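You operate a simulated robot arm through the tools that you are given. There is no shell and no other tool. Be economical: measure what you need, move in short steps, check, and stop when the job is done.

The job below is to be done with a simulated two-armed robot. You get a single attempt, and the scene is never put back.

## Task
Reset the breaker named on the trip plate; put its knob on A.
Fine: that knob and the main switch go off first; after, shut the door, switch the main on, then set the knob. Where these are worked on the way, their far stop is far enough and under half their travel is too little: main switch.

The check looks at the end state, three seconds after you hand in, the way a careful person would. Anything else that was tipped, shoved, dropped, spilled or broken makes it a failure.

## Robot
Two 7-joint arms with two-finger grippers on one trunk, on a base that drives. Base frame: it is fixed to the floor where the robot stands at the start and does not move with it; the origin is under the middle of the robot, x ahead of it, y to its left, z up. Lengths are in mm, angles in degrees, forces in N, time in s.
The left shoulder is at the start at [27, 160, 1258], the right one opposite. With the tool pointing down near the work surface each hand reaches from about 100 to 520 mm from the robot's upright axis, wherever it stands, measured 20 degrees to its own side. Places, roughly: dryer breaker [700, 0, 700]; dryer power knob [700, -200, 1300]; grey cabinet door [600, -100, 500]; heat breaker [600, 0, 700]; heat power knob [600, -100, 1300]; main switch [600, -100, 900]; pay-off breaker [800, -100, 700]; pay-off power knob [600, -100, 1100]; pump breaker [600, 100, 700]; pump power knob [500, 0, 1300]; screw breaker [700, -100, 700]; screw power knob [500, 0, 1100]; winder breaker [800, -200, 700]; winder power knob [700, -200, 1100]. Payload 2.45 kg a hand.
The TCP of each hand is the grasp point between the finger pads, 26 mm short of the fingertips. In the tool frame z runs along the fingers and y along their closing line. Largest opening 96 mm; the body of the gripper starts 69 mm behind the TCP.
Orientation is that of the tool frame in the base frame, as a unit quaternion [x, y, z, w]. With the fingers straight down and closing along the base's y, the tool's x points along the base's -x, its y along +y and its z along -z.

## Interface
- The arms move only by the tool nudge_tool. It takes "left_rows", "right_rows" or both (then of equal length, played together; a hand with none holds still); each is text: rows parted by semicolons, each of 7 numbers parted by spaces: the opening in per cent of the stroke, from 0 (shut) to 100 (fully open), then the shift along the tool's x, y, z in units of 40 mm (1.0 is 40 mm), then the turn, a rotation vector about the tool's x, y, z in units of 6 degrees (1.0 is 6 degrees). In form: claw x y z rx ry rz; .... A call has 1 to 12 rows; each row shifts and turns the commanded pose from where the row before left it, along the tool's axes as they then stand. A call with a number of a shift or a turn outside -1 to 1 is refused whole. Each row takes 0.2 s and may step no farther than 50 mm and 8.6 degrees from the row before; otherwise, or with a gripper value out of range, the whole call is refused. A pose out of reach is approached as far as the arm can. The call stops where the force on the tool passes 80 N (or 10 N more than at its start, if that is more) or the arm is blocked; 0.2 s more then pass. Each finger halts on what it meets, pressing with about 24 N; the grip force reading is that of the motor and also rises with nothing between the fingers. The clock runs only during rows and for 0.2 s after the last one: add rows that do not move to give the fingers time. The reply holds the time, the measured pose of the TCP, the force on the tool along the base axes, the opening and the grip force, in the units named above and with some noise, with the torque about the TCP (base axes, N m) and any sound that the robot's microphone picked up.
- Cameras (640 x 400 px; columns grow to the right, rows downward): "scene" is now at [76, -8.2, 1724.4]; the picture's right is [-0.06, -1.00, -0.00], its down [-0.74, 0.05, -0.67] and it looks along [0.67, -0.04, -0.74] (base axes); focal length 220 px, centre (320, 200). "left" rides on the left gripper at [82, -3, -98] in its tool frame; the picture's right is [0.04, 1.00, 0.00], its down [-0.73, 0.03, -0.68] and it looks along [-0.68, 0.03, 0.73] (tool axes); focal length 256 px, centre (320, 200). "right" rides on the right gripper at [82, 3, -98] in its tool frame; the picture's right is [-0.04, 1.00, 0.00], its down [-0.73, -0.03, -0.68] and it looks along [-0.68, -0.03, 0.73] (tool axes); focal length 256 px, centre (320, 200). There is no depth. A picture from a camera that has moved, and an enlarged one, comes with that camera's place and axes in the base frame and with its lens. The place of the scene camera against the robot may be out by one fixed shift of up to 12 mm in any direction.
- snapshot(camera): a new picture of that camera. It takes no simulated time.
- raise_lower(by): slides the trunk up (or, below 0, down) by that many mm; the arms and the scene camera ride with it, the base frame stays. It gives what a move gives, with no picture.
- roll_base(legs): drives the robot by 1 to 6 legs, each [ahead, left, turn to the left] in mm, mm and degrees, along the robot's own axes; the way and the turn of a leg run together, so that a leg with both is an arc; at most 1500 mm and 180 degrees a leg. The arms and the cameras ride along, it lands a little off, and it stops where it bumps. It gives what a move gives.
- head_to(pan, tilt): turns the head with the scene camera to pan (to the left, within 120 degrees either way) and tilt (down, from -29 to 69), counted from straight ahead of the robot. It gives what a move gives.
- inspect(camera, box): a new picture of the part [left, top, right, bottom] of that camera's present view, enlarged. It takes no simulated time.
- close_job(): hands the job in; it is judged then, once.

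Work in short steps. Places have to be worked out from the pictures, the camera data and where the tool is seen: move nearer, look again, correct. Check each grasp and each placing, and mend what went wrong. You have 120 turns and 88 pictures in all, those below and enlarged ones among them. Open the grippers and draw the arms clear of the work before you hand the job in, unless the task says otherwise; then end with one line.

The tools are called after ">>>" as name(argument=value, ...) on one line, values as JSON. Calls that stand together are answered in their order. nudge_tool: Moves the arms, as the interface text tells. Its arguments: {"type":"object","properties":{"left_rows":{"type":"string"},"right_rows":{"type":"string"}},"required":[]} The other tools are called the same way: raise_lower (by) slides the trunk up or down; roll_base (legs) drives the base; head_to (pan, tilt) turns the head that bears the scene camera; snapshot (camera) takes a picture; inspect (camera, box) takes an enlarged picture of a part of a camera's view; close_job () hands the job in.

At the start:

```text
clock: 0.0
left_eef_pos: [369.2, 101.6, 1536.8]
left_tool_rot: [-0.001, 1.0, 0.0, 0.001]
left_contact_force: [-0.4, -0.2, -0.5]
left_wrist_torque: [0.02, 0.01, 0.0]
left_width: 96.0
left_grasp_force: 0.1
right_eef_pos: [496.5, -408.1, 1429.9]
right_tool_rot: [0.0, 1.0, 0.001, 0.0]
right_contact_force: [0.5, 0.0, 0.0]
right_wrist_torque: [-0.02, 0.04, 0.01]
right_width: 95.9
right_grasp_force: 0.3
trunk travel left (down, up): [-426.0, 140.0]
robot x, y, heading: [-0.4, 0.5, -0.1]
head pan, tilt: [-3.5, 47.6]
```

scene: 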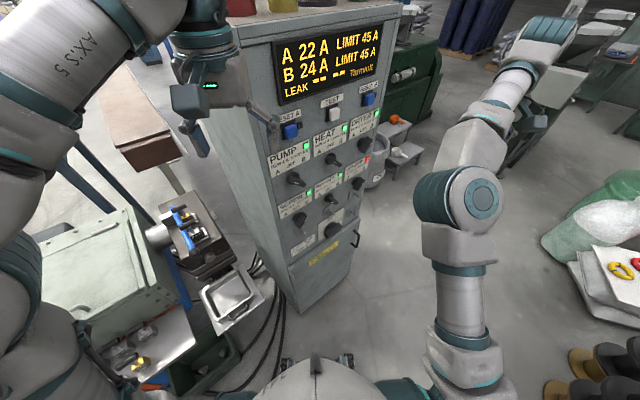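
right: 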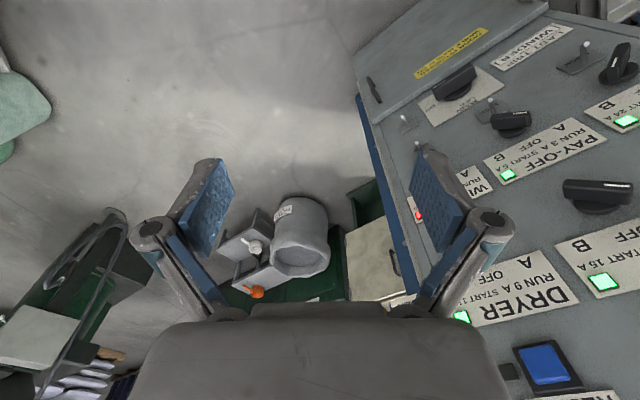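
left: 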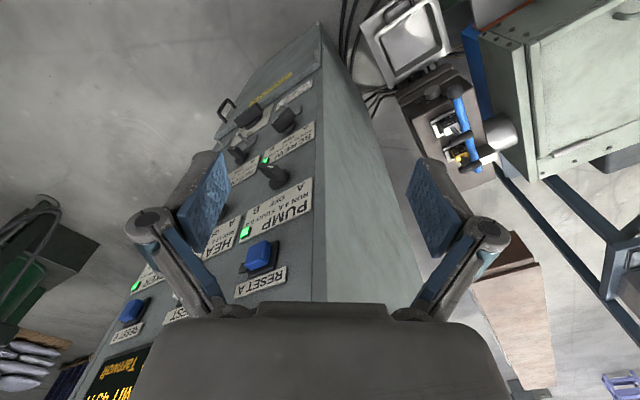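

I start by enlarging the cabinet front in the scene view to read labels and the trip plate.

>>> inspect(camera="scene", box=[240, 90, 400, 190])

>>> inspect(camera="scene", box=[250, 170, 410, 270])

>>> inspect(camera="scene", box=[230, 0, 410, 112])

```text
4.00 times, centred on (320, 140) of scene
camera zoom: at [76.0, -8.2, 1724.4], right [-0.06, -1.0, 0.0], down [-0.74, 0.05, -0.67], along [0.67, -0.04, -0.74], focal length 879 px, centre (320, 440)
```

zoom: 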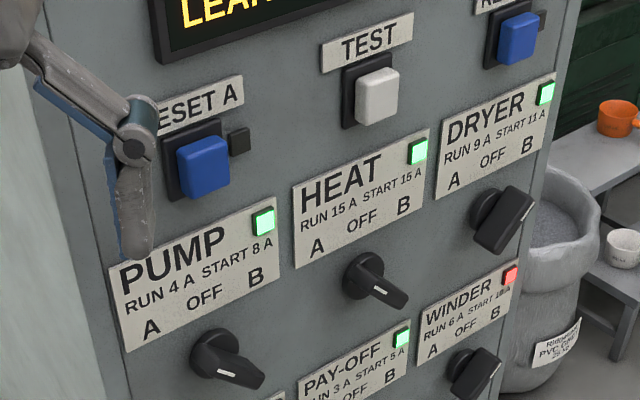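

```text
4.00 times, centred on (330, 220) of scene
camera zoom: at [76.0, -8.2, 1724.4], right [-0.06, -1.0, 0.0], down [-0.74, 0.05, -0.67], along [0.67, -0.04, -0.74], focal length 879 px, centre (280, 120)
```

zoom: 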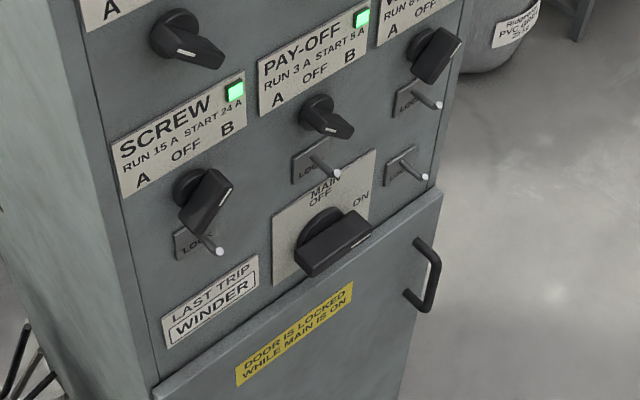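

```text
3.56 times, centred on (320, 56) of scene
camera zoom: at [76.0, -8.2, 1724.4], right [-0.06, -1.0, 0.0], down [-0.74, 0.05, -0.67], along [0.67, -0.04, -0.74], focal length 781 px, centre (320, 712)
```

zoom: 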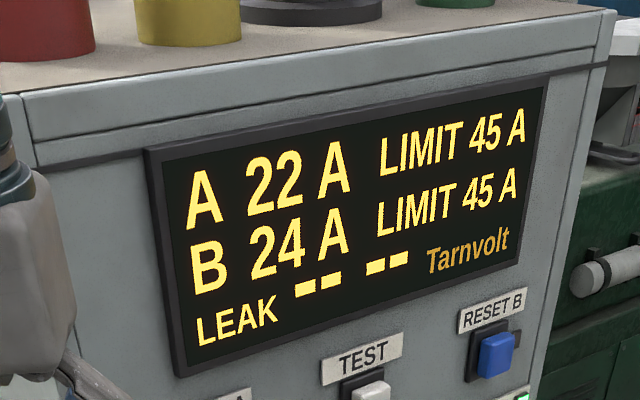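

The trip plate says WINDER; knob columns run from about (561,40) to (724,-193), so the panel's normal points toward (-0.82,-0.57). I drive right, then turn about 35° left to face it squarely from a distance.

>>> roll_base(legs=[[-30, -594, 0], [0, 0, 35]])

>>> head_to(pan=0, tilt=35)

>>> snapshot(camera="scene")

```text
clock: 3.4
left_eef_pos: [330.9, -481.4, 1541.0]
left_tool_rot: [0.006, 1.0, 0.001, 0.004]
left_contact_force: [-0.2, -0.1, 0.7]
left_wrist_torque: [0.02, -0.02, 0.01]
left_width: 96.0
left_grasp_force: 0.0
right_eef_pos: [452.4, -992.1, 1434.4]
right_tool_rot: [0.007, 1.0, 0.001, 0.002]
right_contact_force: [0.5, 0.4, 1.5]
right_wrist_torque: [0.03, -0.04, -0.01]
right_width: 95.8
right_grasp_force: 0.1
trunk travel left (down, up): [-426.0, 140.0]
robot x, y, heading: [-28.2, -576.6, -0.7]
head pan, tilt: [-3.5, 47.6]
stopped in leg 1: the robot was blocked; the commanded pose is now the measured one
```

```text
clock: 4.1
left_eef_pos: [331.7, -467.1, 1541.9]
left_tool_rot: [0.005, 1.0, -0.004, 0.005]
left_contact_force: [1.3, 1.0, -0.9]
left_wrist_torque: [-0.04, -0.02, 0.0]
left_width: 96.0
left_grasp_force: 0.1
right_eef_pos: [453.0, -979.5, 1437.8]
right_tool_rot: [0.007, 1.0, -0.001, 0.003]
right_contact_force: [-0.7, 0.1, 0.1]
right_wrist_torque: [0.02, -0.01, -0.01]
right_width: 95.9
right_grasp_force: 0.1
trunk travel left (down, up): [-426.0, 140.0]
robot x, y, heading: [-29.2, -574.2, -0.6]
head pan, tilt: [0.0, 35.0]
```

```text
81 pictures are left
camera scene: at [55.6, -567.2, 1742.8], right [-0.01, -1.0, 0.01], down [-0.58, 0.0, -0.82], along [0.82, -0.01, -0.58], focal length 220 px, centre (320, 200)
```

scene: 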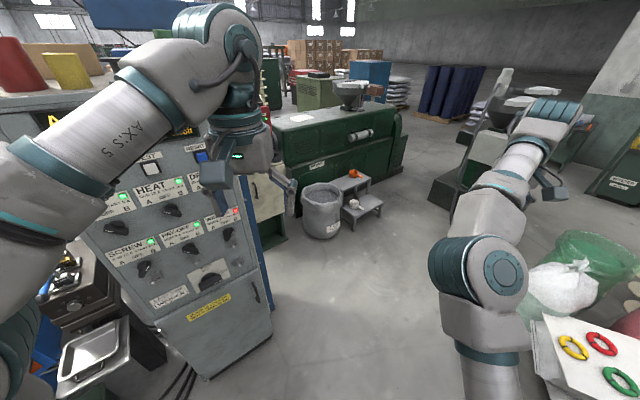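

Something blocked the base on the right; I look to that side before moving on.

>>> head_to(pan=-85, tilt=50)

>>> snapshot(camera="scene")

```text
clock: 5.7
left_eef_pos: [331.5, -483.3, 1543.0]
left_tool_rot: [0.005, 1.0, 0.0, 0.004]
left_contact_force: [-0.2, 0.6, 0.1]
left_wrist_torque: [0.01, 0.0, 0.01]
left_width: 96.1
left_grasp_force: 0.1
right_eef_pos: [453.7, -994.2, 1434.5]
right_tool_rot: [0.006, 1.0, 0.002, 0.003]
right_contact_force: [0.4, 0.0, -0.8]
right_wrist_torque: [-0.02, -0.01, -0.01]
right_width: 96.1
right_grasp_force: 0.0
trunk travel left (down, up): [-426.0, 140.0]
robot x, y, heading: [-27.9, -572.3, -0.8]
head pan, tilt: [-85.0, 50.0]
```

```text
80 pictures are left
camera scene: at [-26.5, -662.6, 1721.0], right [-1.0, -0.08, 0.0], down [-0.06, 0.77, -0.64], along [0.05, -0.64, -0.77], focal length 220 px, centre (320, 200)
```

scene: 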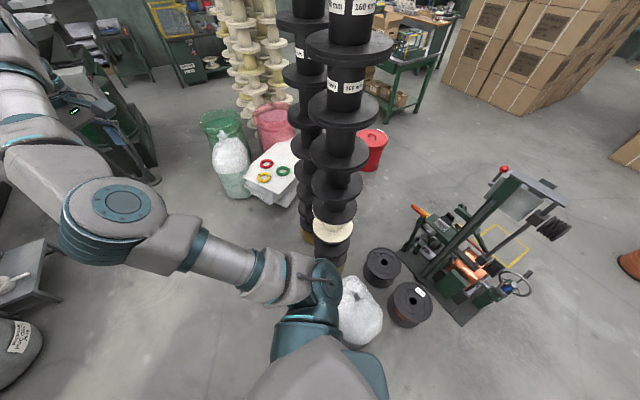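

A bag and spools stand close on the right; I back away from them slightly to the left, then turn to face the cabinet.

>>> roll_base(legs=[[20, 40, 0], [0, 0, 36]])

>>> head_to(pan=0, tilt=40)

>>> snapshot(camera="scene")

```text
clock: 8.3
left_eef_pos: [206.4, -236.9, 1540.5]
left_tool_rot: [-0.302, 0.953, -0.005, 0.008]
left_contact_force: [1.0, 0.7, 0.1]
left_wrist_torque: [-0.09, -0.03, 0.03]
left_width: 95.8
left_grasp_force: 0.1
right_eef_pos: [607.1, -578.3, 1441.3]
right_tool_rot: [-0.304, 0.953, -0.004, 0.008]
right_contact_force: [0.1, -0.2, 0.5]
right_wrist_torque: [0.0, -0.02, 0.0]
right_width: 96.0
right_grasp_force: 0.2
trunk travel left (down, up): [-426.0, 140.0]
robot x, y, heading: [-9.9, -536.7, 35.3]
head pan, tilt: [-85.0, 50.0]
```

```text
clock: 9.9
left_eef_pos: [225.3, -249.5, 1543.4]
left_tool_rot: [-0.301, 0.954, 0.001, 0.004]
left_contact_force: [0.0, 0.3, 0.8]
left_wrist_torque: [-0.03, 0.02, 0.02]
left_width: 95.8
left_grasp_force: 0.1
right_eef_pos: [623.1, -591.1, 1434.6]
right_tool_rot: [-0.302, 0.953, 0.005, 0.004]
right_contact_force: [-0.2, 0.4, 0.8]
right_wrist_torque: [0.02, 0.01, 0.02]
right_width: 96.0
right_grasp_force: 0.1
trunk travel left (down, up): [-426.0, 140.0]
robot x, y, heading: [-12.3, -527.6, 35.4]
head pan, tilt: [0.0, 40.0]
```

```text
79 pictures are left
camera scene: at [67.6, -503.2, 1734.5], right [0.58, -0.82, -0.01], down [-0.53, -0.36, -0.76], along [0.62, 0.45, -0.65], focal length 220 px, centre (320, 200)
```

scene: 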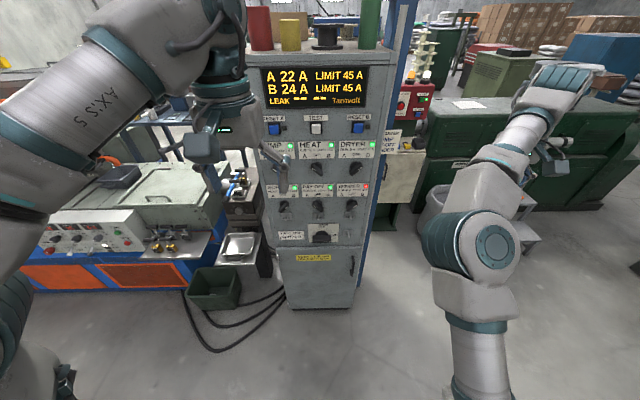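

The robot faces the cabinet squarely now. I enlarge the knob area and the door area.

>>> inspect(camera="scene", box=[256, 130, 384, 210])

>>> inspect(camera="scene", box=[256, 180, 384, 260])

>>> inspect(camera="scene", box=[256, 230, 384, 310])

```text
5.00 times, centred on (320, 170) of scene
camera zoom: at [67.6, -503.2, 1734.5], right [0.58, -0.82, -0.01], down [-0.53, -0.36, -0.76], along [0.62, 0.45, -0.65], focal length 1098 px, centre (320, 350)
```

zoom: 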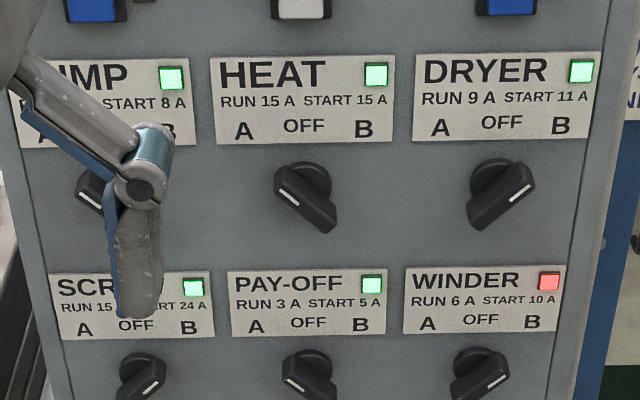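

```text
5.00 times, centred on (320, 220) of scene
camera zoom: at [67.6, -503.2, 1734.5], right [0.58, -0.82, -0.01], down [-0.53, -0.36, -0.76], along [0.62, 0.45, -0.65], focal length 1098 px, centre (320, 100)
```

zoom: 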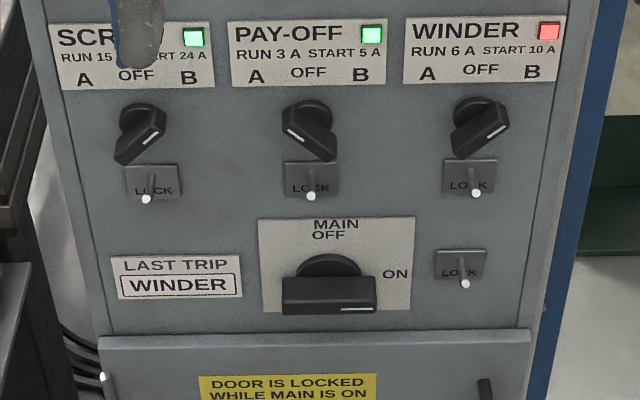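

```text
5.00 times, centred on (320, 270) of scene
camera zoom: at [67.6, -503.2, 1734.5], right [0.58, -0.82, -0.01], down [-0.53, -0.36, -0.76], along [0.62, 0.45, -0.65], focal length 1098 px, centre (320, -150)
```

zoom: 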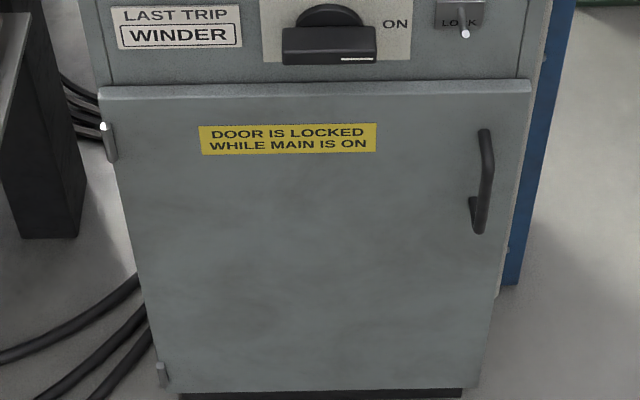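

Winder points to B, main is ON (pointing right), OFF is up. I lower the trunk, pitch the right hand to point horizontally forward, and take the left hand out of the way to the left.

>>> nudge_tool(left_rows="100 0.3 0.6 0 0 0 0;100 0.3 0.6 0 0 0 0;100 0.3 0.6 0 0 0 0;100 0.3 0.6 0 0 0 0;100 0.3 0.6 0 0 0 0;100 0.3 0.6 0 0 0 0;100 0 0 0 0 0 0;100 0 0 0 0 0 0;100 0 0 0 0 0 0;100 0 0 0 0 0 0", right_rows="100 0 0 0 0 -1 0;100 0 0 0 0 -1 0;100 0 0 0 0 -1 0;100 0 0 0 0 -1 0;100 0 0 0 0 -1 0;100 0 0 0 0 -1 0;100 0 0 0 0 -1 0;100 0 0 0 0 -1 0;100 0 0 0 0 -1 0;100 0 0 0 0 -1 0")

>>> raise_lower(by=-250)

>>> nudge_tool(right_rows="100 0 0 0 0 -1 0;100 0 0 0 0 -1 0;100 0 0 0 0 -1 0;100 0 0 0 0 -1 0;100 0 0 0 0 -1 0;100 0 0 0 0 0 0")

>>> snapshot(camera="scene")

```text
clock: 12.3
left_eef_pos: [125.5, -173.0, 1514.5]
left_tool_rot: [-0.301, 0.954, 0.004, 0.001]
left_contact_force: [1.8, 0.7, -0.3]
left_wrist_torque: [0.0, 0.09, -0.02]
left_width: 95.9
left_grasp_force: 0.0
left hand out of reach, approached as far as the arm can: row 3, 5, 6
right_eef_pos: [623.4, -593.8, 1430.8]
right_tool_rot: [-0.264, 0.822, 0.158, 0.479]
right_contact_force: [0.8, -2.0, -1.1]
right_wrist_torque: [0.09, -0.06, 0.02]
right_width: 96.1
right_grasp_force: 0.0
trunk travel left (down, up): [-426.0, 140.0]
robot x, y, heading: [-20.6, -526.2, 35.1]
head pan, tilt: [0.0, 40.0]
stopped in row 10 (left hand): the arm was blocked; the commanded pose is now the measured one
```

```text
clock: 14.9
left_eef_pos: [172.2, -81.9, 1189.3]
left_tool_rot: [-0.3, 0.948, -0.043, -0.092]
left_contact_force: [-1.8, 2.0, -0.5]
left_wrist_torque: [-0.18, -0.18, 0.08]
left_width: 96.1
left_grasp_force: 0.1
right_eef_pos: [596.4, -551.5, 1197.2]
right_tool_rot: [-0.276, 0.817, 0.144, 0.485]
right_contact_force: [-0.1, 2.7, 1.3]
right_wrist_torque: [-0.19, 0.03, -0.21]
right_width: 96.2
right_grasp_force: 0.0
trunk travel left (down, up): [-176.0, 390.0]
robot x, y, heading: [-20.7, -513.9, 35.1]
head pan, tilt: [0.0, 40.0]
```

```text
clock: 16.5
left_eef_pos: [173.9, -98.1, 1192.1]
left_tool_rot: [-0.299, 0.949, -0.042, -0.09]
left_contact_force: [-1.2, 1.7, -0.4]
left_wrist_torque: [-0.12, -0.12, -0.01]
left_width: 95.9
left_grasp_force: 0.1
right_eef_pos: [607.7, -599.1, 1194.4]
right_tool_rot: [-0.194, 0.671, 0.207, 0.685]
right_contact_force: [-1.1, 2.4, 0.7]
right_wrist_torque: [-0.07, 0.13, -0.22]
right_width: 96.1
right_grasp_force: 0.1
trunk travel left (down, up): [-176.0, 390.0]
robot x, y, heading: [-20.5, -524.4, 35.0]
head pan, tilt: [0.0, 40.0]
stopped in row 6 (right hand): the arm was blocked; the commanded pose is now the measured one
```

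```text
75 pictures are left
camera scene: at [148.3, -389.6, 1478.5], right [0.58, -0.82, 0.01], down [-0.52, -0.38, -0.76], along [0.63, 0.43, -0.64], focal length 220 px, centre (320, 200)
```

scene: 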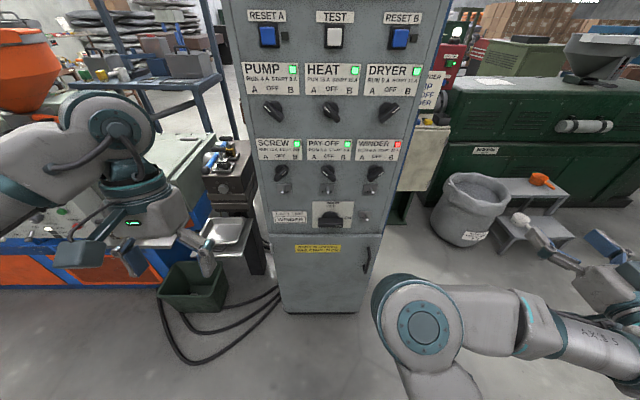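

The right hand now points horizontally at heading ~33°. The winder knob is about (730,-200,1105); I bring the hand to ~150 mm in front of it.

>>> nudge_tool(right_rows="100 0.2 0.65 0.2 0 0 0;100 0.2 0.65 0.2 0 0 0;100 0.2 0.65 0.2 0 0 0;100 0.2 0.65 0.2 0 0 0;100 0.2 0.65 0.2 0 0 0;100 0.2 0.65 0.2 0 0 0;100 0.2 0.65 0.2 0 0 0;100 0.2 0.65 0.2 0 0 0;100 0.2 0.65 0.2 0 0 0;100 0.2 0.65 0.2 0 0 0;100 0 0 0 0 0 0")

>>> snapshot(camera="scene")

>>> snapshot(camera="right")

```text
clock: 18.9
left_eef_pos: [196.1, -125.1, 1195.4]
left_tool_rot: [-0.299, 0.949, -0.029, -0.096]
left_contact_force: [-0.1, 0.0, 0.0]
left_wrist_torque: [-0.04, 0.01, 0.01]
left_width: 96.1
left_grasp_force: 0.0
right_eef_pos: [522.1, -400.8, 1178.0]
right_tool_rot: [-0.203, 0.67, 0.219, 0.68]
right_contact_force: [0.3, 0.3, -0.8]
right_wrist_torque: [0.01, 0.0, -0.02]
right_width: 96.0
right_grasp_force: 0.0
right hand out of reach, approached as far as the arm can: row 2, 3, 4, 5, 6, 7
trunk travel left (down, up): [-176.0, 390.0]
robot x, y, heading: [-10.2, -532.7, 35.3]
head pan, tilt: [0.0, 40.0]
```

```text
74 pictures are left
camera scene: at [175.6, -423.6, 1478.0], right [0.57, -0.82, -0.01], down [-0.53, -0.36, -0.76], along [0.62, 0.45, -0.65], focal length 220 px, centre (320, 200)
```

scene: 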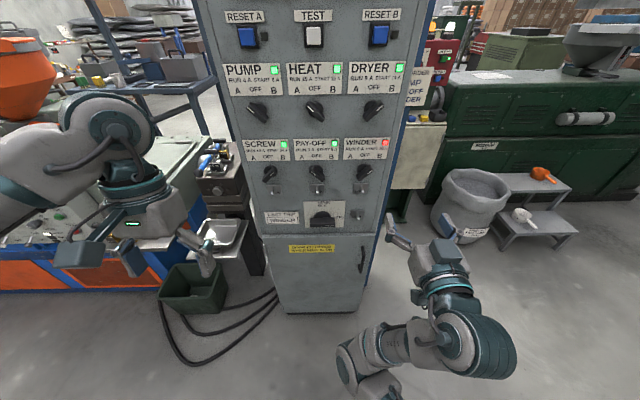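

```text
73 pictures are left
camera right: at [441.1, -451.8, 1093.8], right [-0.57, 0.82, 0.06], down [-0.55, -0.43, 0.72], along [0.61, 0.38, 0.69], focal length 256 px, centre (320, 200)
```

right: 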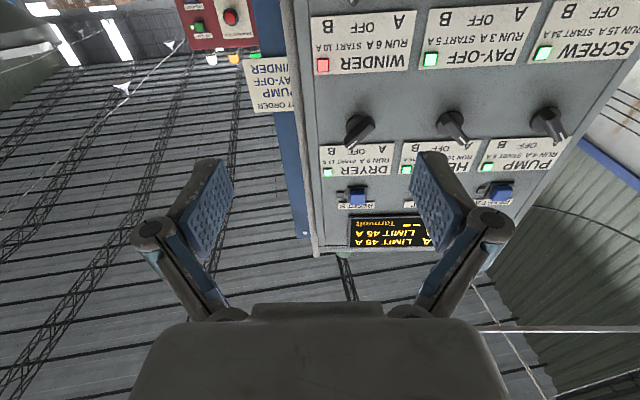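

There's a notice beside the cabinet about an order; I read it before proceeding.

>>> inspect(camera="scene", box=[392, 50, 456, 120])

>>> inspect(camera="scene", box=[224, 180, 384, 280])

```text
5.71 times, centred on (424, 85) of scene
camera zoom: at [175.6, -423.6, 1478.0], right [0.57, -0.82, -0.01], down [-0.53, -0.36, -0.76], along [0.62, 0.45, -0.65], focal length 1255 px, centre (-274, 857)
```

zoom: 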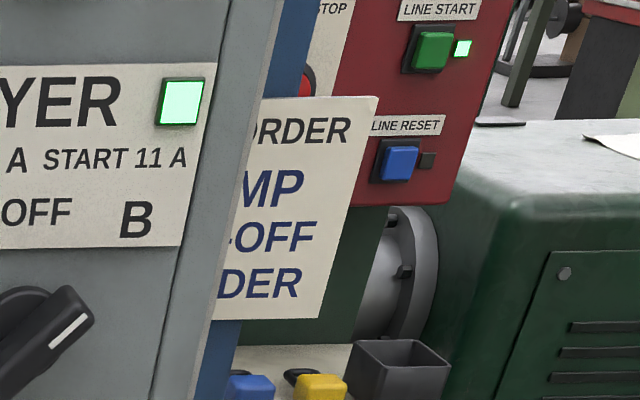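

```text
4.00 times, centred on (304, 230) of scene
camera zoom: at [175.6, -423.6, 1478.0], right [0.57, -0.82, -0.01], down [-0.53, -0.36, -0.76], along [0.62, 0.45, -0.65], focal length 879 px, centre (384, 80)
```

zoom: 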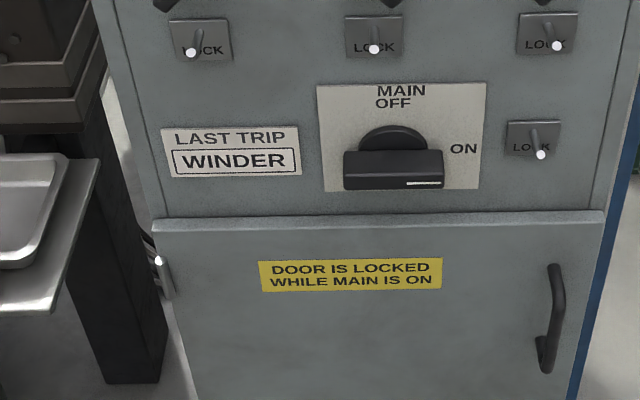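

The order sheet reads PUMP, PAY-OFF, WINDER, so winder comes last anyway. I move the hand 43 mm left, 70 mm down and 110 mm forward and then roll 45°.

>>> nudge_tool(right_rows="100 0.44 0.27 0.1 0 0 0;100 0.44 0.27 0.2 0 0 0;100 0.44 0.27 0.4 0 0 0;100 0.44 0.27 0.4 0 0 0;100 0 0 0.4 0 0 0.9;100 0 0 0.4 0 0 0.9;100 0 0 0.4 0 0 0.9;100 0 0 0.2 0 0 0.9;100 0 0 0 0 0 0.9;100 0 0 0 0 0 0.9;100 0 0 0 0 0 0.9;100 0 0 0 0 0 0.9")

>>> snapshot(camera="scene")

>>> snapshot(camera="right")

```text
clock: 21.5
left_eef_pos: [184.8, -110.5, 1193.1]
left_tool_rot: [-0.299, 0.949, -0.035, -0.094]
left_contact_force: [-0.2, 1.1, 0.2]
left_wrist_torque: [-0.1, -0.04, 0.01]
left_width: 96.0
left_grasp_force: 0.0
right_eef_pos: [616.9, -453.1, 1177.9]
right_tool_rot: [0.002, 0.724, 0.35, 0.595]
right_contact_force: [-0.2, 1.2, 0.5]
right_wrist_torque: [-0.03, 0.0, -0.08]
right_width: 95.8
right_grasp_force: 0.1
right hand out of reach, approached as far as the arm can: row 6, 7, 8, 9, 10, 11, 12
trunk travel left (down, up): [-176.0, 390.0]
robot x, y, heading: [-16.3, -527.8, 35.0]
head pan, tilt: [0.0, 40.0]
```

```text
70 pictures are left
camera scene: at [159.7, -401.5, 1478.2], right [0.58, -0.82, 0.0], down [-0.53, -0.37, -0.76], along [0.63, 0.44, -0.65], focal length 220 px, centre (320, 200)
```

scene: 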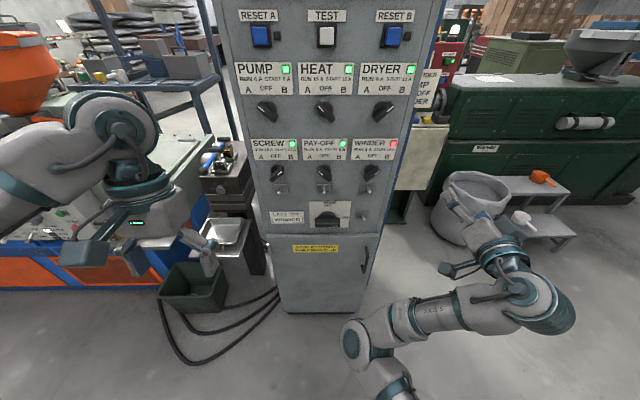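

```text
69 pictures are left
camera right: at [506.4, -465.8, 1113.9], right [-0.4, 0.74, 0.54], down [-0.36, -0.67, 0.65], along [0.84, 0.06, 0.53], focal length 256 px, centre (320, 200)
```

right: 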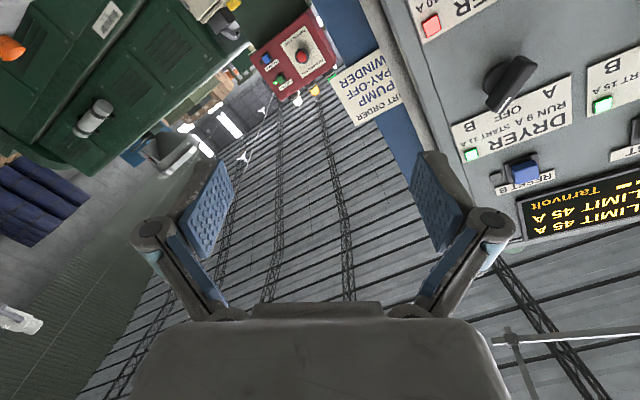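

The arm is too folded near the body (trunk bends forward when lowered), so reaching farther out should ease it. I go forward first, then left and down to ~100 mm before the knob.

>>> nudge_tool(right_rows="100 0 0 1 0 0 0;100 0 0 1 0 0 0;100 0 0 1 0 0 0;100 0.7 0.5 0.1 0 0 0;100 0.7 0.5 0.1 0 0 0;100 0.7 0.5 0.1 0 0 0;100 0.7 0.5 0 0 0 0;100 0.6 0.44 0 0 0 0;100 0 0 0 0 0 0")

>>> snapshot(camera="scene")

```text
clock: 23.5
left_eef_pos: [193.1, -121.2, 1194.0]
left_tool_rot: [-0.3, 0.949, -0.031, -0.095]
left_contact_force: [0.1, 0.0, 0.1]
left_wrist_torque: [-0.01, -0.01, 0.02]
left_width: 96.4
left_grasp_force: 0.1
right_eef_pos: [728.2, -394.1, 1195.7]
right_tool_rot: [0.005, 0.718, 0.357, 0.597]
right_contact_force: [0.3, 0.2, -0.7]
right_wrist_torque: [-0.01, 0.02, -0.02]
right_width: 96.0
right_grasp_force: 0.0
right hand out of reach, approached as far as the arm can: row 1, 2, 4, 5, 6, 7, 8
trunk travel left (down, up): [-176.0, 390.0]
robot x, y, heading: [-14.3, -530.3, 35.3]
head pan, tilt: [0.0, 40.0]
```

```text
68 pictures are left
camera scene: at [154.1, -390.3, 1477.7], right [0.58, -0.82, 0.01], down [-0.52, -0.38, -0.76], along [0.63, 0.43, -0.65], focal length 220 px, centre (320, 200)
```

scene: 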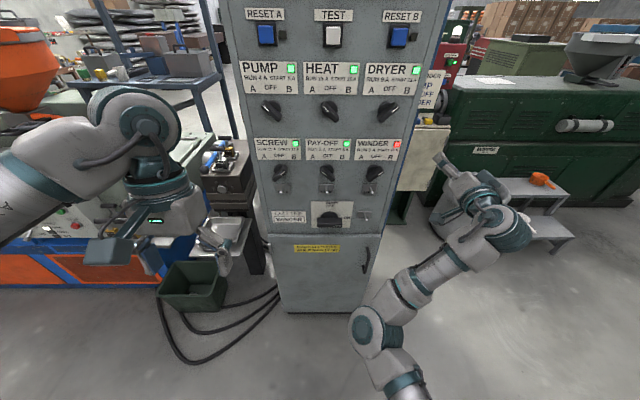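

The arm hit a joint limit in this configuration. I back up, unroll and tilt the tool down again, then will re-approach from in front of the shoulder.

>>> nudge_tool(right_rows="100 0 0 -0.8 0 0 -1;100 0 0 -0.8 0 0 -1;100 0 0 -0.8 0 0 -1;100 0 0 -0.8 0 0 -1;100 0 0 -0.6 0 0 -1;100 0 0 0 0 1 0;100 0 0 0 0 1 0;100 0 0 0 0 1 0;100 0 0 0 0 1 0;100 0 0 0 0 1 0;100 0 0 0 0 1 0;100 0 0 0 0 1 0")

>>> nudge_tool(right_rows="100 0 0.5 0 0 1 0;100 0 0.5 0 0 1 0;100 0 0.5 0 0 1 0;100 0 0.5 0 0 1 0;100 0 0.5 0 0 1 0;100 0 0.5 0 0 1 0;100 0 0.5 0 0 1 0;100 0 0.5 0 0 0.5 0;100 0 0.5 0 0 0 0;100 0 0.5 0 0 0 0;100 0 0.5 0 0 0 0")

>>> snapshot(camera="scene")

```text
clock: 26.1
left_eef_pos: [200.8, -130.3, 1196.6]
left_tool_rot: [-0.298, 0.949, -0.026, -0.097]
left_contact_force: [0.4, 0.4, -0.5]
left_wrist_torque: [0.03, 0.0, 0.03]
left_width: 96.0
left_grasp_force: 0.0
right_eef_pos: [645.3, -483.3, 1205.3]
right_tool_rot: [-0.235, 0.889, 0.119, 0.374]
right_contact_force: [0.0, -0.3, -1.2]
right_wrist_torque: [0.02, 0.02, 0.03]
right_width: 95.8
right_grasp_force: 0.0
right hand out of reach, approached as far as the arm can: row 8, 9, 10, 11
trunk travel left (down, up): [-176.0, 390.0]
robot x, y, heading: [-10.3, -532.9, 35.3]
head pan, tilt: [0.0, 40.0]
```

```text
clock: 28.5
left_eef_pos: [187.8, -112.2, 1192.0]
left_tool_rot: [-0.299, 0.949, -0.034, -0.094]
left_contact_force: [-0.7, -1.0, 0.6]
left_wrist_torque: [-0.06, -0.04, -0.02]
left_width: 95.9
left_grasp_force: 0.0
right_eef_pos: [531.5, -313.1, 1193.1]
right_tool_rot: [-0.265, 0.964, 0.014, 0.01]
right_contact_force: [0.2, 0.1, 0.0]
right_wrist_torque: [-0.07, -0.04, 0.02]
right_width: 96.1
right_grasp_force: 0.1
right hand out of reach, approached as far as the arm can: row 1, 2, 3, 7, 8, 9, 10, 11
trunk travel left (down, up): [-176.0, 390.0]
robot x, y, heading: [-13.5, -527.7, 34.9]
head pan, tilt: [0.0, 40.0]
```

```text
67 pictures are left
camera scene: at [151.8, -388.4, 1477.8], right [0.58, -0.82, 0.01], down [-0.52, -0.38, -0.76], along [0.63, 0.43, -0.65], focal length 220 px, centre (320, 200)
```

scene: 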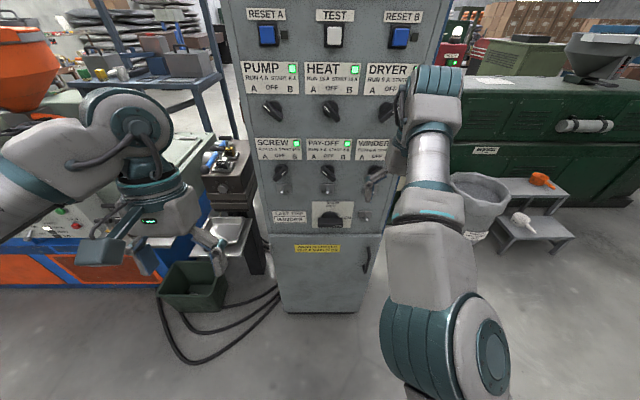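

The arm is now straight ahead of its shoulder with a natural elbow. I pitch the hand forward again about the TCP.

>>> nudge_tool(right_rows="100 0 0 0 0 -1 0;100 0 0 0 0 -1 0;100 0 0 0 0 -1 0;100 0 0 0 0 -1 0;100 0 0 0 0 -1 0;100 0 0 0 0 -1 0;100 0 0 0 0 -1 0;100 0 0 0 0 -1 0;100 0 0 0 0 -1 0;100 0 0 0 0 -1 0;100 0 0 0 0 -1 0;100 0 0 0 0 -1 0")

>>> snapshot(camera="scene")

```text
clock: 31.1
left_eef_pos: [190.1, -117.4, 1192.7]
left_tool_rot: [-0.299, 0.949, -0.033, -0.094]
left_contact_force: [-0.5, 0.8, 0.0]
left_wrist_torque: [-0.01, 0.0, -0.02]
left_width: 96.1
left_grasp_force: 0.1
right_eef_pos: [698.2, -306.6, 1272.3]
right_tool_rot: [-0.205, 0.776, 0.168, 0.573]
right_contact_force: [-0.2, 0.7, 0.7]
right_wrist_torque: [-0.03, 0.02, 0.0]
right_width: 95.9
right_grasp_force: 0.0
right hand out of reach, approached as far as the arm can: row 2, 3, 4, 5, 6, 7, 8, 9, 10, 11, 12
trunk travel left (down, up): [-176.0, 390.0]
robot x, y, heading: [-16.1, -530.4, 35.2]
head pan, tilt: [0.0, 40.0]
```

```text
66 pictures are left
camera scene: at [156.4, -395.3, 1477.9], right [0.58, -0.82, 0.01], down [-0.52, -0.38, -0.76], along [0.63, 0.43, -0.65], focal length 220 px, centre (320, 200)
```

scene: 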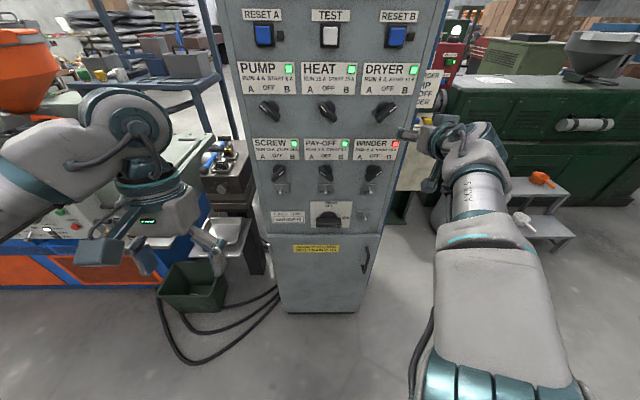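

The hand is 17° short of horizontal and right of the target. I finish pitching while moving left and down, staying in front of the knob.

>>> nudge_tool(right_rows="100 0.4 0.4 0 0 -0.5 0;100 0.4 0.4 0 0 -0.5 0;100 0.4 0.4 0 0 -0.5 0;100 0.4 0.4 0 0 -0.5 0;100 0.4 0.2 0 0 -0.5 0;100 0.4 0 0 0 -0.5 0;100 0.4 0 0 0 0 0;100 0.4 0 0 0 0 0;100 0 0 0 0 0 0")

>>> snapshot(camera="scene")

```text
clock: 33.1
left_eef_pos: [200.9, -130.2, 1196.7]
left_tool_rot: [-0.299, 0.949, -0.027, -0.096]
left_contact_force: [0.0, 0.0, 0.0]
left_wrist_torque: [0.01, 0.0, 0.01]
left_width: 95.8
left_grasp_force: 0.1
right_eef_pos: [735.3, -370.3, 1209.6]
right_tool_rot: [-0.172, 0.677, 0.202, 0.686]
right_contact_force: [0.0, -1.9, 0.2]
right_wrist_torque: [-0.01, 0.04, 0.04]
right_width: 95.9
right_grasp_force: 0.1
right hand out of reach, approached as far as the arm can: row 1, 2, 3, 4, 5, 6, 8
trunk travel left (down, up): [-176.0, 390.0]
robot x, y, heading: [-11.1, -531.7, 35.0]
head pan, tilt: [0.0, 40.0]
```

```text
65 pictures are left
camera scene: at [168.0, -411.8, 1478.1], right [0.58, -0.82, 0.0], down [-0.53, -0.37, -0.76], along [0.62, 0.44, -0.65], focal length 220 px, centre (320, 200)
```

scene: 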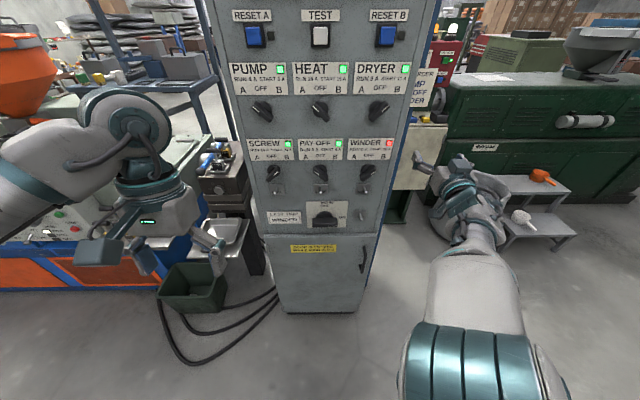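

The arm seems too folded (too close to the panel) to point forward here. I check the space behind on the right and left before backing the base.

>>> head_to(pan=-120, tilt=50)

>>> snapshot(camera="scene")

>>> head_to(pan=120, tilt=50)

>>> snapshot(camera="scene")

```text
clock: 35.1
left_eef_pos: [197.9, -127.5, 1194.9]
left_tool_rot: [-0.299, 0.949, -0.029, -0.096]
left_contact_force: [0.4, 0.0, -0.2]
left_wrist_torque: [0.0, -0.02, 0.03]
left_width: 95.8
left_grasp_force: 0.1
right_eef_pos: [732.0, -365.1, 1210.5]
right_tool_rot: [-0.173, 0.677, 0.202, 0.686]
right_contact_force: [-0.8, 0.0, -0.5]
right_wrist_torque: [0.04, 0.02, 0.0]
right_width: 96.0
right_grasp_force: 0.1
trunk travel left (down, up): [-176.0, 390.0]
robot x, y, heading: [-11.8, -533.0, 35.1]
head pan, tilt: [-120.0, 50.0]
```

```text
64 pictures are left
camera scene: at [103.6, -535.2, 1464.5], right [-1.0, -0.09, 0.0], down [-0.07, 0.76, -0.64], along [0.06, -0.64, -0.76], focal length 220 px, centre (320, 200)
```

scene: 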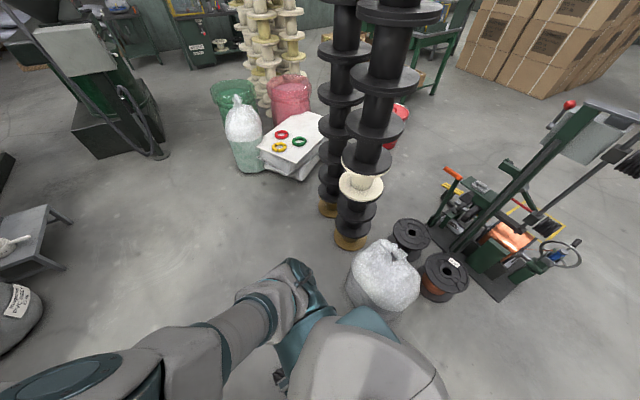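

```text
clock: 38.5
left_eef_pos: [195.1, -125.3, 1195.0]
left_tool_rot: [-0.299, 0.949, -0.029, -0.096]
left_contact_force: [0.8, -0.4, -0.2]
left_wrist_torque: [-0.02, 0.01, 0.0]
left_width: 96.3
left_grasp_force: 0.0
right_eef_pos: [731.2, -363.1, 1211.4]
right_tool_rot: [-0.173, 0.677, 0.201, 0.687]
right_contact_force: [-0.8, 0.0, 0.1]
right_wrist_torque: [0.0, 0.01, 0.02]
right_width: 95.7
right_grasp_force: 0.1
trunk travel left (down, up): [-176.0, 390.0]
robot x, y, heading: [-17.0, -530.4, 35.1]
head pan, tilt: [120.0, 50.0]
```

```text
63 pictures are left
camera scene: at [25.5, -424.4, 1464.4], right [0.42, 0.91, 0.0], down [0.69, -0.32, -0.64], along [-0.59, 0.27, -0.77], focal length 220 px, centre (320, 200)
```

scene: 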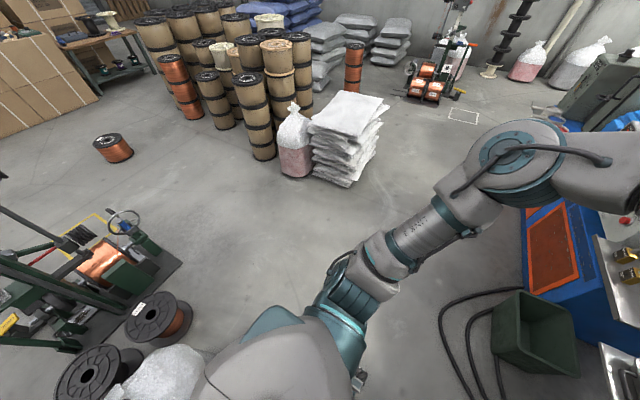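

Clear on the left-rear. I shift the base 150 mm left and 60 mm back, so the winder knob lies ~295 mm to the right where the arm points forward comfortably.

>>> roll_base(legs=[[-60, 150, 0]])

>>> head_to(pan=0, tilt=35)

>>> snapshot(camera="scene")

>>> snapshot(camera="right")

```text
clock: 39.9
left_eef_pos: [60.7, -42.9, 1197.5]
left_tool_rot: [-0.3, 0.949, -0.027, -0.095]
left_contact_force: [-0.3, -0.5, 0.4]
left_wrist_torque: [-0.01, -0.02, 0.04]
left_width: 96.1
left_grasp_force: 0.0
right_eef_pos: [595.1, -279.6, 1213.0]
right_tool_rot: [-0.174, 0.676, 0.203, 0.687]
right_contact_force: [0.2, 0.0, 0.9]
right_wrist_torque: [-0.04, 0.01, 0.03]
right_width: 95.8
right_grasp_force: 0.2
trunk travel left (down, up): [-176.0, 390.0]
robot x, y, heading: [-147.0, -441.6, 35.6]
head pan, tilt: [120.0, 50.0]
```

```text
clock: 41.9
left_eef_pos: [33.4, -3.3, 1188.6]
left_tool_rot: [-0.3, 0.949, -0.045, -0.09]
left_contact_force: [-0.7, 0.9, -0.1]
left_wrist_torque: [-0.04, -0.06, 0.02]
left_width: 96.3
left_grasp_force: 0.1
right_eef_pos: [563.1, -236.6, 1224.7]
right_tool_rot: [-0.19, 0.669, 0.192, 0.692]
right_contact_force: [-1.8, 3.7, -0.9]
right_wrist_torque: [-0.01, 0.01, -0.32]
right_width: 96.0
right_grasp_force: 0.1
trunk travel left (down, up): [-176.0, 390.0]
robot x, y, heading: [-151.6, -439.7, 35.7]
head pan, tilt: [0.0, 35.0]
```

```text
62 pictures are left
camera scene: at [8.5, -282.4, 1485.0], right [0.58, -0.81, 0.03], down [-0.46, -0.35, -0.82], along [0.67, 0.46, -0.58], focal length 220 px, centre (320, 200)
```

scene: 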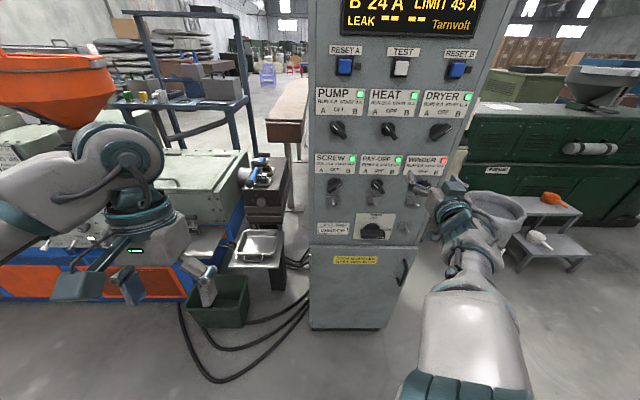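

```text
61 pictures are left
camera right: at [480.6, -284.1, 1139.4], right [-0.52, 0.85, 0.03], down [-0.59, -0.39, 0.71], along [0.62, 0.35, 0.7], focal length 256 px, centre (320, 200)
```

right: 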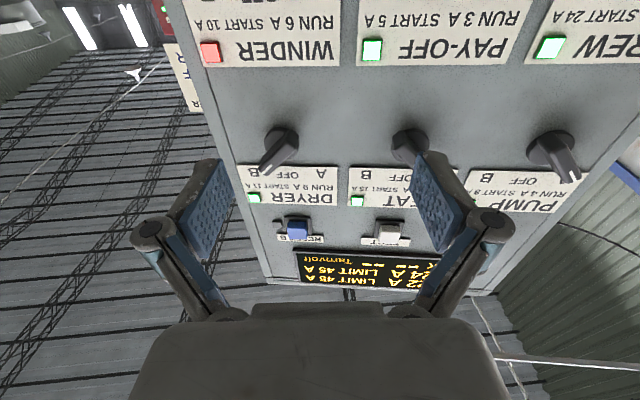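

The hand now sits in front, slightly left of the winder column. I move down ~110 mm and 50 mm right, wait for the sway to settle, and look.

>>> nudge_tool(right_rows="100 0.55 -0.25 0 0 0 0;100 0.55 -0.25 0 0 0 0;100 0.55 -0.25 0 0 0 0;100 0.55 -0.25 0 0 0 0;100 0.55 -0.25 0 0 0 0;100 0 0 0 0 0 0;100 0 0 0 0 0 0;100 0 0 0 0 0 0;100 0 0 0 0 0 0;100 0 0 0 0 0 0;100 0 0 0 0 0 0")

>>> snapshot(camera="scene")

>>> snapshot(camera="right")

```text
clock: 44.3
left_eef_pos: [36.3, -7.4, 1187.7]
left_tool_rot: [-0.3, 0.948, -0.043, -0.094]
left_contact_force: [-0.4, 0.1, 1.2]
left_wrist_torque: [-0.07, -0.04, 0.0]
left_width: 96.1
left_grasp_force: 0.0
right_eef_pos: [604.2, -290.4, 1114.4]
right_tool_rot: [-0.186, 0.671, 0.195, 0.69]
right_contact_force: [-0.2, 0.9, 0.8]
right_wrist_torque: [-0.02, 0.05, -0.11]
right_width: 95.8
right_grasp_force: 0.1
right hand out of reach, approached as far as the arm can: row 1
trunk travel left (down, up): [-176.0, 390.0]
robot x, y, heading: [-150.6, -438.7, 35.4]
head pan, tilt: [0.0, 35.0]
```

```text
60 pictures are left
camera scene: at [22.8, -302.7, 1485.6], right [0.58, -0.82, 0.01], down [-0.47, -0.34, -0.82], along [0.67, 0.47, -0.58], focal length 220 px, centre (320, 200)
```

scene: 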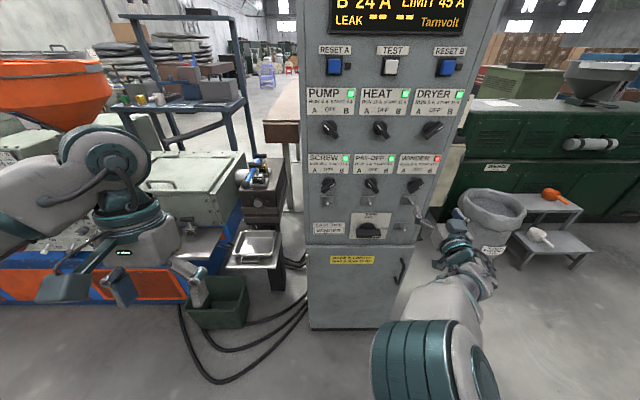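

```text
59 pictures are left
camera right: at [520.1, -337.7, 1029.7], right [-0.52, 0.85, 0.04], down [-0.58, -0.39, 0.71], along [0.63, 0.34, 0.7], focal length 256 px, centre (320, 200)
```

right: 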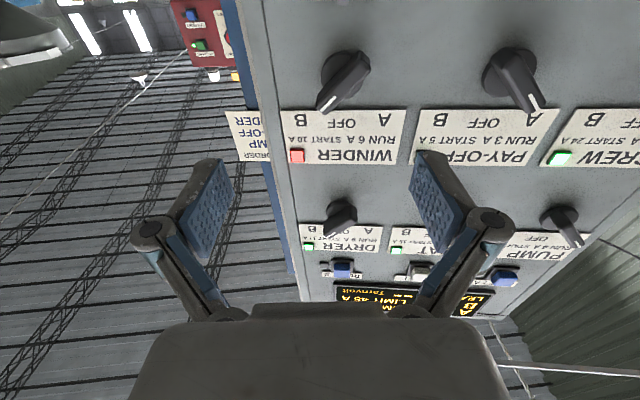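

Works now: triangulated winder knob ≈ (722,-196,1112), 150 mm ahead. I correct yaw by ~3.5°, advance 70 mm, roll 45° and narrow the opening to 65 %.

>>> nudge_tool(right_rows="65 0 0.2 0.4 -0.3 0 0;65 0 0 0.4 -0.3 0 0;65 0 0 0.4 0 0 0;65 0 0 0.4 0 0 0;65 0 0 0 0 0 1;65 0 0 0 0 0 1;65 0 0 0 0 0 1;65 0 0 0 0 0 1;65 0 0 0 0 0 1;65 0 0 0 0 0 1;65 0 0 0 0 0 1;65 0 0 0 0 0 0.4")

>>> snapshot(camera="right")

>>> inspect(camera="scene", box=[360, 130, 488, 210])

```text
clock: 47.1
left_eef_pos: [36.8, -15.3, 1188.2]
left_tool_rot: [-0.3, 0.948, -0.042, -0.097]
left_contact_force: [0.0, 0.5, 0.3]
left_wrist_torque: [-0.04, -0.01, 0.03]
left_width: 95.9
left_grasp_force: 0.1
right_eef_pos: [653.6, -254.7, 1117.7]
right_tool_rot: [0.063, 0.691, 0.462, 0.552]
right_contact_force: [0.6, 0.0, -0.4]
right_wrist_torque: [0.0, 0.01, 0.0]
right_width: 62.2
right_grasp_force: 0.1
trunk travel left (down, up): [-176.0, 390.0]
robot x, y, heading: [-155.0, -435.0, 35.4]
head pan, tilt: [0.0, 35.0]
stopped in row 12 (right hand): the arm was blocked; the commanded pose is now the measured one
```

```text
58 pictures are left
camera right: at [539.3, -260.4, 1058.7], right [-0.41, 0.54, 0.73], down [-0.27, -0.84, 0.47], along [0.87, 0.0, 0.49], focal length 256 px, centre (320, 200)
```

right: 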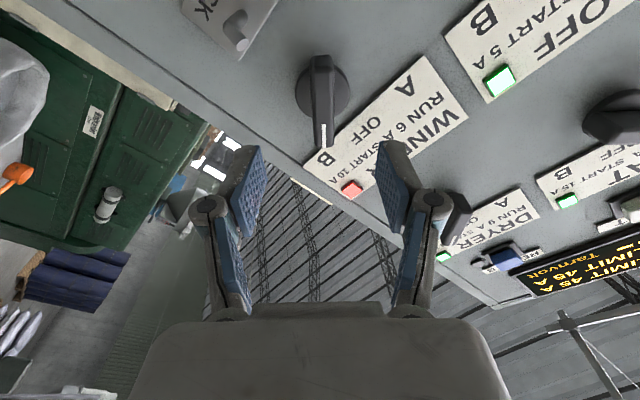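

```text
5.00 times, centred on (424, 170) of scene
camera zoom: at [18.4, -295.6, 1485.4], right [0.58, -0.81, 0.01], down [-0.46, -0.34, -0.82], along [0.67, 0.47, -0.58], focal length 1098 px, centre (-200, 350)
```

zoom: 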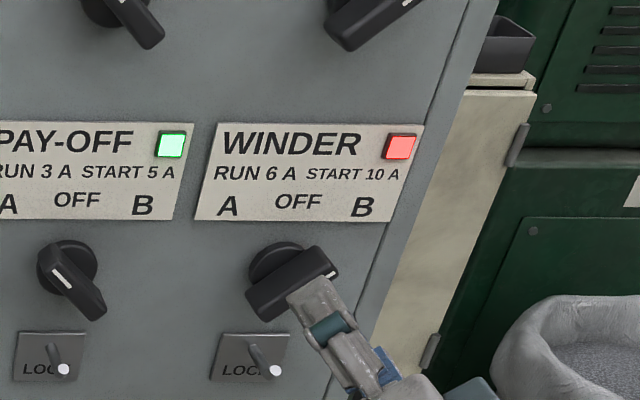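

The bar is well aligned between the fingers (roll matches). Shift 12 mm along tool x and advance 55 mm, then check.

>>> nudge_tool(right_rows="65 0.3 0 0.2 0 0 0;65 0 0 0.4 0 0 0;65 0 0 0.4 0 0 0;65 0 0 0.38 0 0 0;65 0 0 0 0 0 0;65 0 0 0 0 0 0")

>>> snapshot(camera="right")

>>> inspect(camera="scene", box=[360, 130, 488, 210])

```text
clock: 48.5
left_eef_pos: [37.7, -14.4, 1188.7]
left_tool_rot: [-0.3, 0.948, -0.042, -0.099]
left_contact_force: [0.1, 0.3, 1.1]
left_wrist_torque: [-0.04, -0.04, 0.02]
left_width: 96.0
left_grasp_force: 0.0
right_eef_pos: [694.3, -217.4, 1109.9]
right_tool_rot: [0.063, 0.691, 0.461, 0.552]
right_contact_force: [-0.5, 0.4, -0.1]
right_wrist_torque: [-0.05, 0.01, -0.06]
right_width: 62.3
right_grasp_force: 0.2
trunk travel left (down, up): [-176.0, 390.0]
robot x, y, heading: [-149.1, -438.1, 35.0]
head pan, tilt: [0.0, 35.0]
```

```text
56 pictures are left
camera right: at [581.3, -221.7, 1051.6], right [-0.41, 0.54, 0.74], down [-0.27, -0.84, 0.47], along [0.87, 0.0, 0.49], focal length 256 px, centre (320, 200)
```

right: 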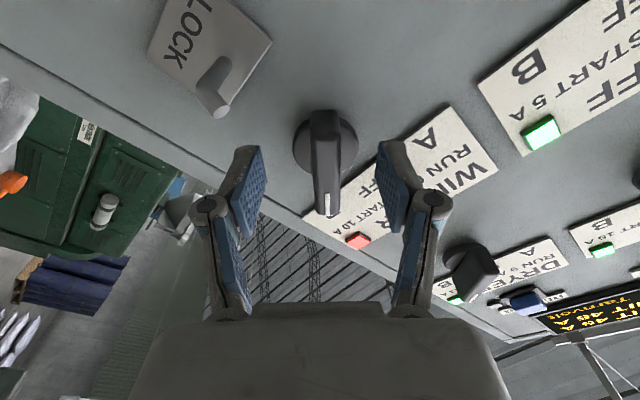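

```text
5.00 times, centred on (424, 170) of scene
camera zoom: at [28.9, -309.7, 1485.5], right [0.58, -0.82, 0.0], down [-0.47, -0.34, -0.82], along [0.67, 0.47, -0.58], focal length 1098 px, centre (-200, 350)
```

zoom: 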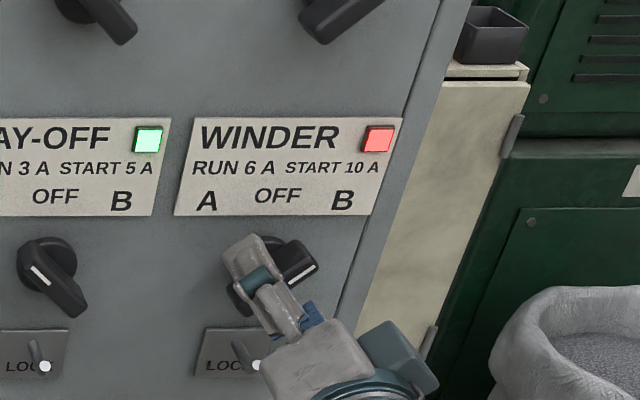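

Hub is about 30 mm ahead of the TCP with small x offset; the fingertips flank the bar. I ease 8 mm further, then close on the bar.

>>> nudge_tool(right_rows="65 0.1 0 0.2 0 0 0;30 0 0 0 0 0 0;0 0 0 0 0 0 0;0 0 0 0 0 0 0;0 0 0 0 0 0 0")

>>> snapshot(camera="right")

```text
clock: 49.7
left_eef_pos: [40.0, -24.8, 1193.1]
left_tool_rot: [-0.299, 0.949, -0.037, -0.096]
left_contact_force: [0.5, -0.5, 0.3]
left_wrist_torque: [0.02, 0.01, 0.01]
left_width: 96.0
left_grasp_force: 0.1
right_eef_pos: [700.5, -213.6, 1115.5]
right_tool_rot: [0.06, 0.687, 0.468, 0.553]
right_contact_force: [5.0, 18.2, 36.3]
right_wrist_torque: [-0.25, 0.1, 0.8]
right_width: 14.8
right_grasp_force: 41.5
trunk travel left (down, up): [-176.0, 390.0]
robot x, y, heading: [-146.7, -438.0, 35.5]
head pan, tilt: [0.0, 35.0]
```

```text
54 pictures are left
camera right: at [587.2, -219.8, 1055.7], right [-0.42, 0.53, 0.74], down [-0.26, -0.85, 0.46], along [0.87, 0.0, 0.49], focal length 256 px, centre (320, 200)
```

right: 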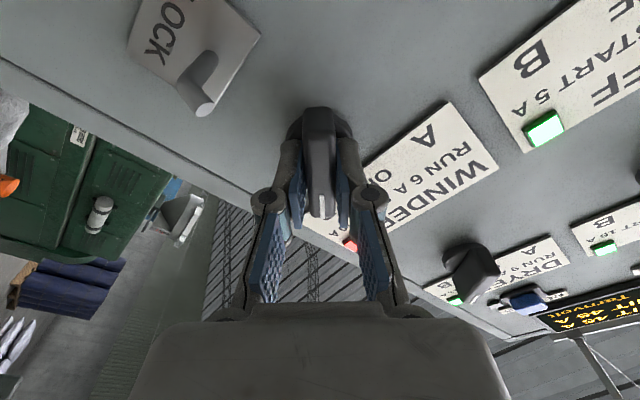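

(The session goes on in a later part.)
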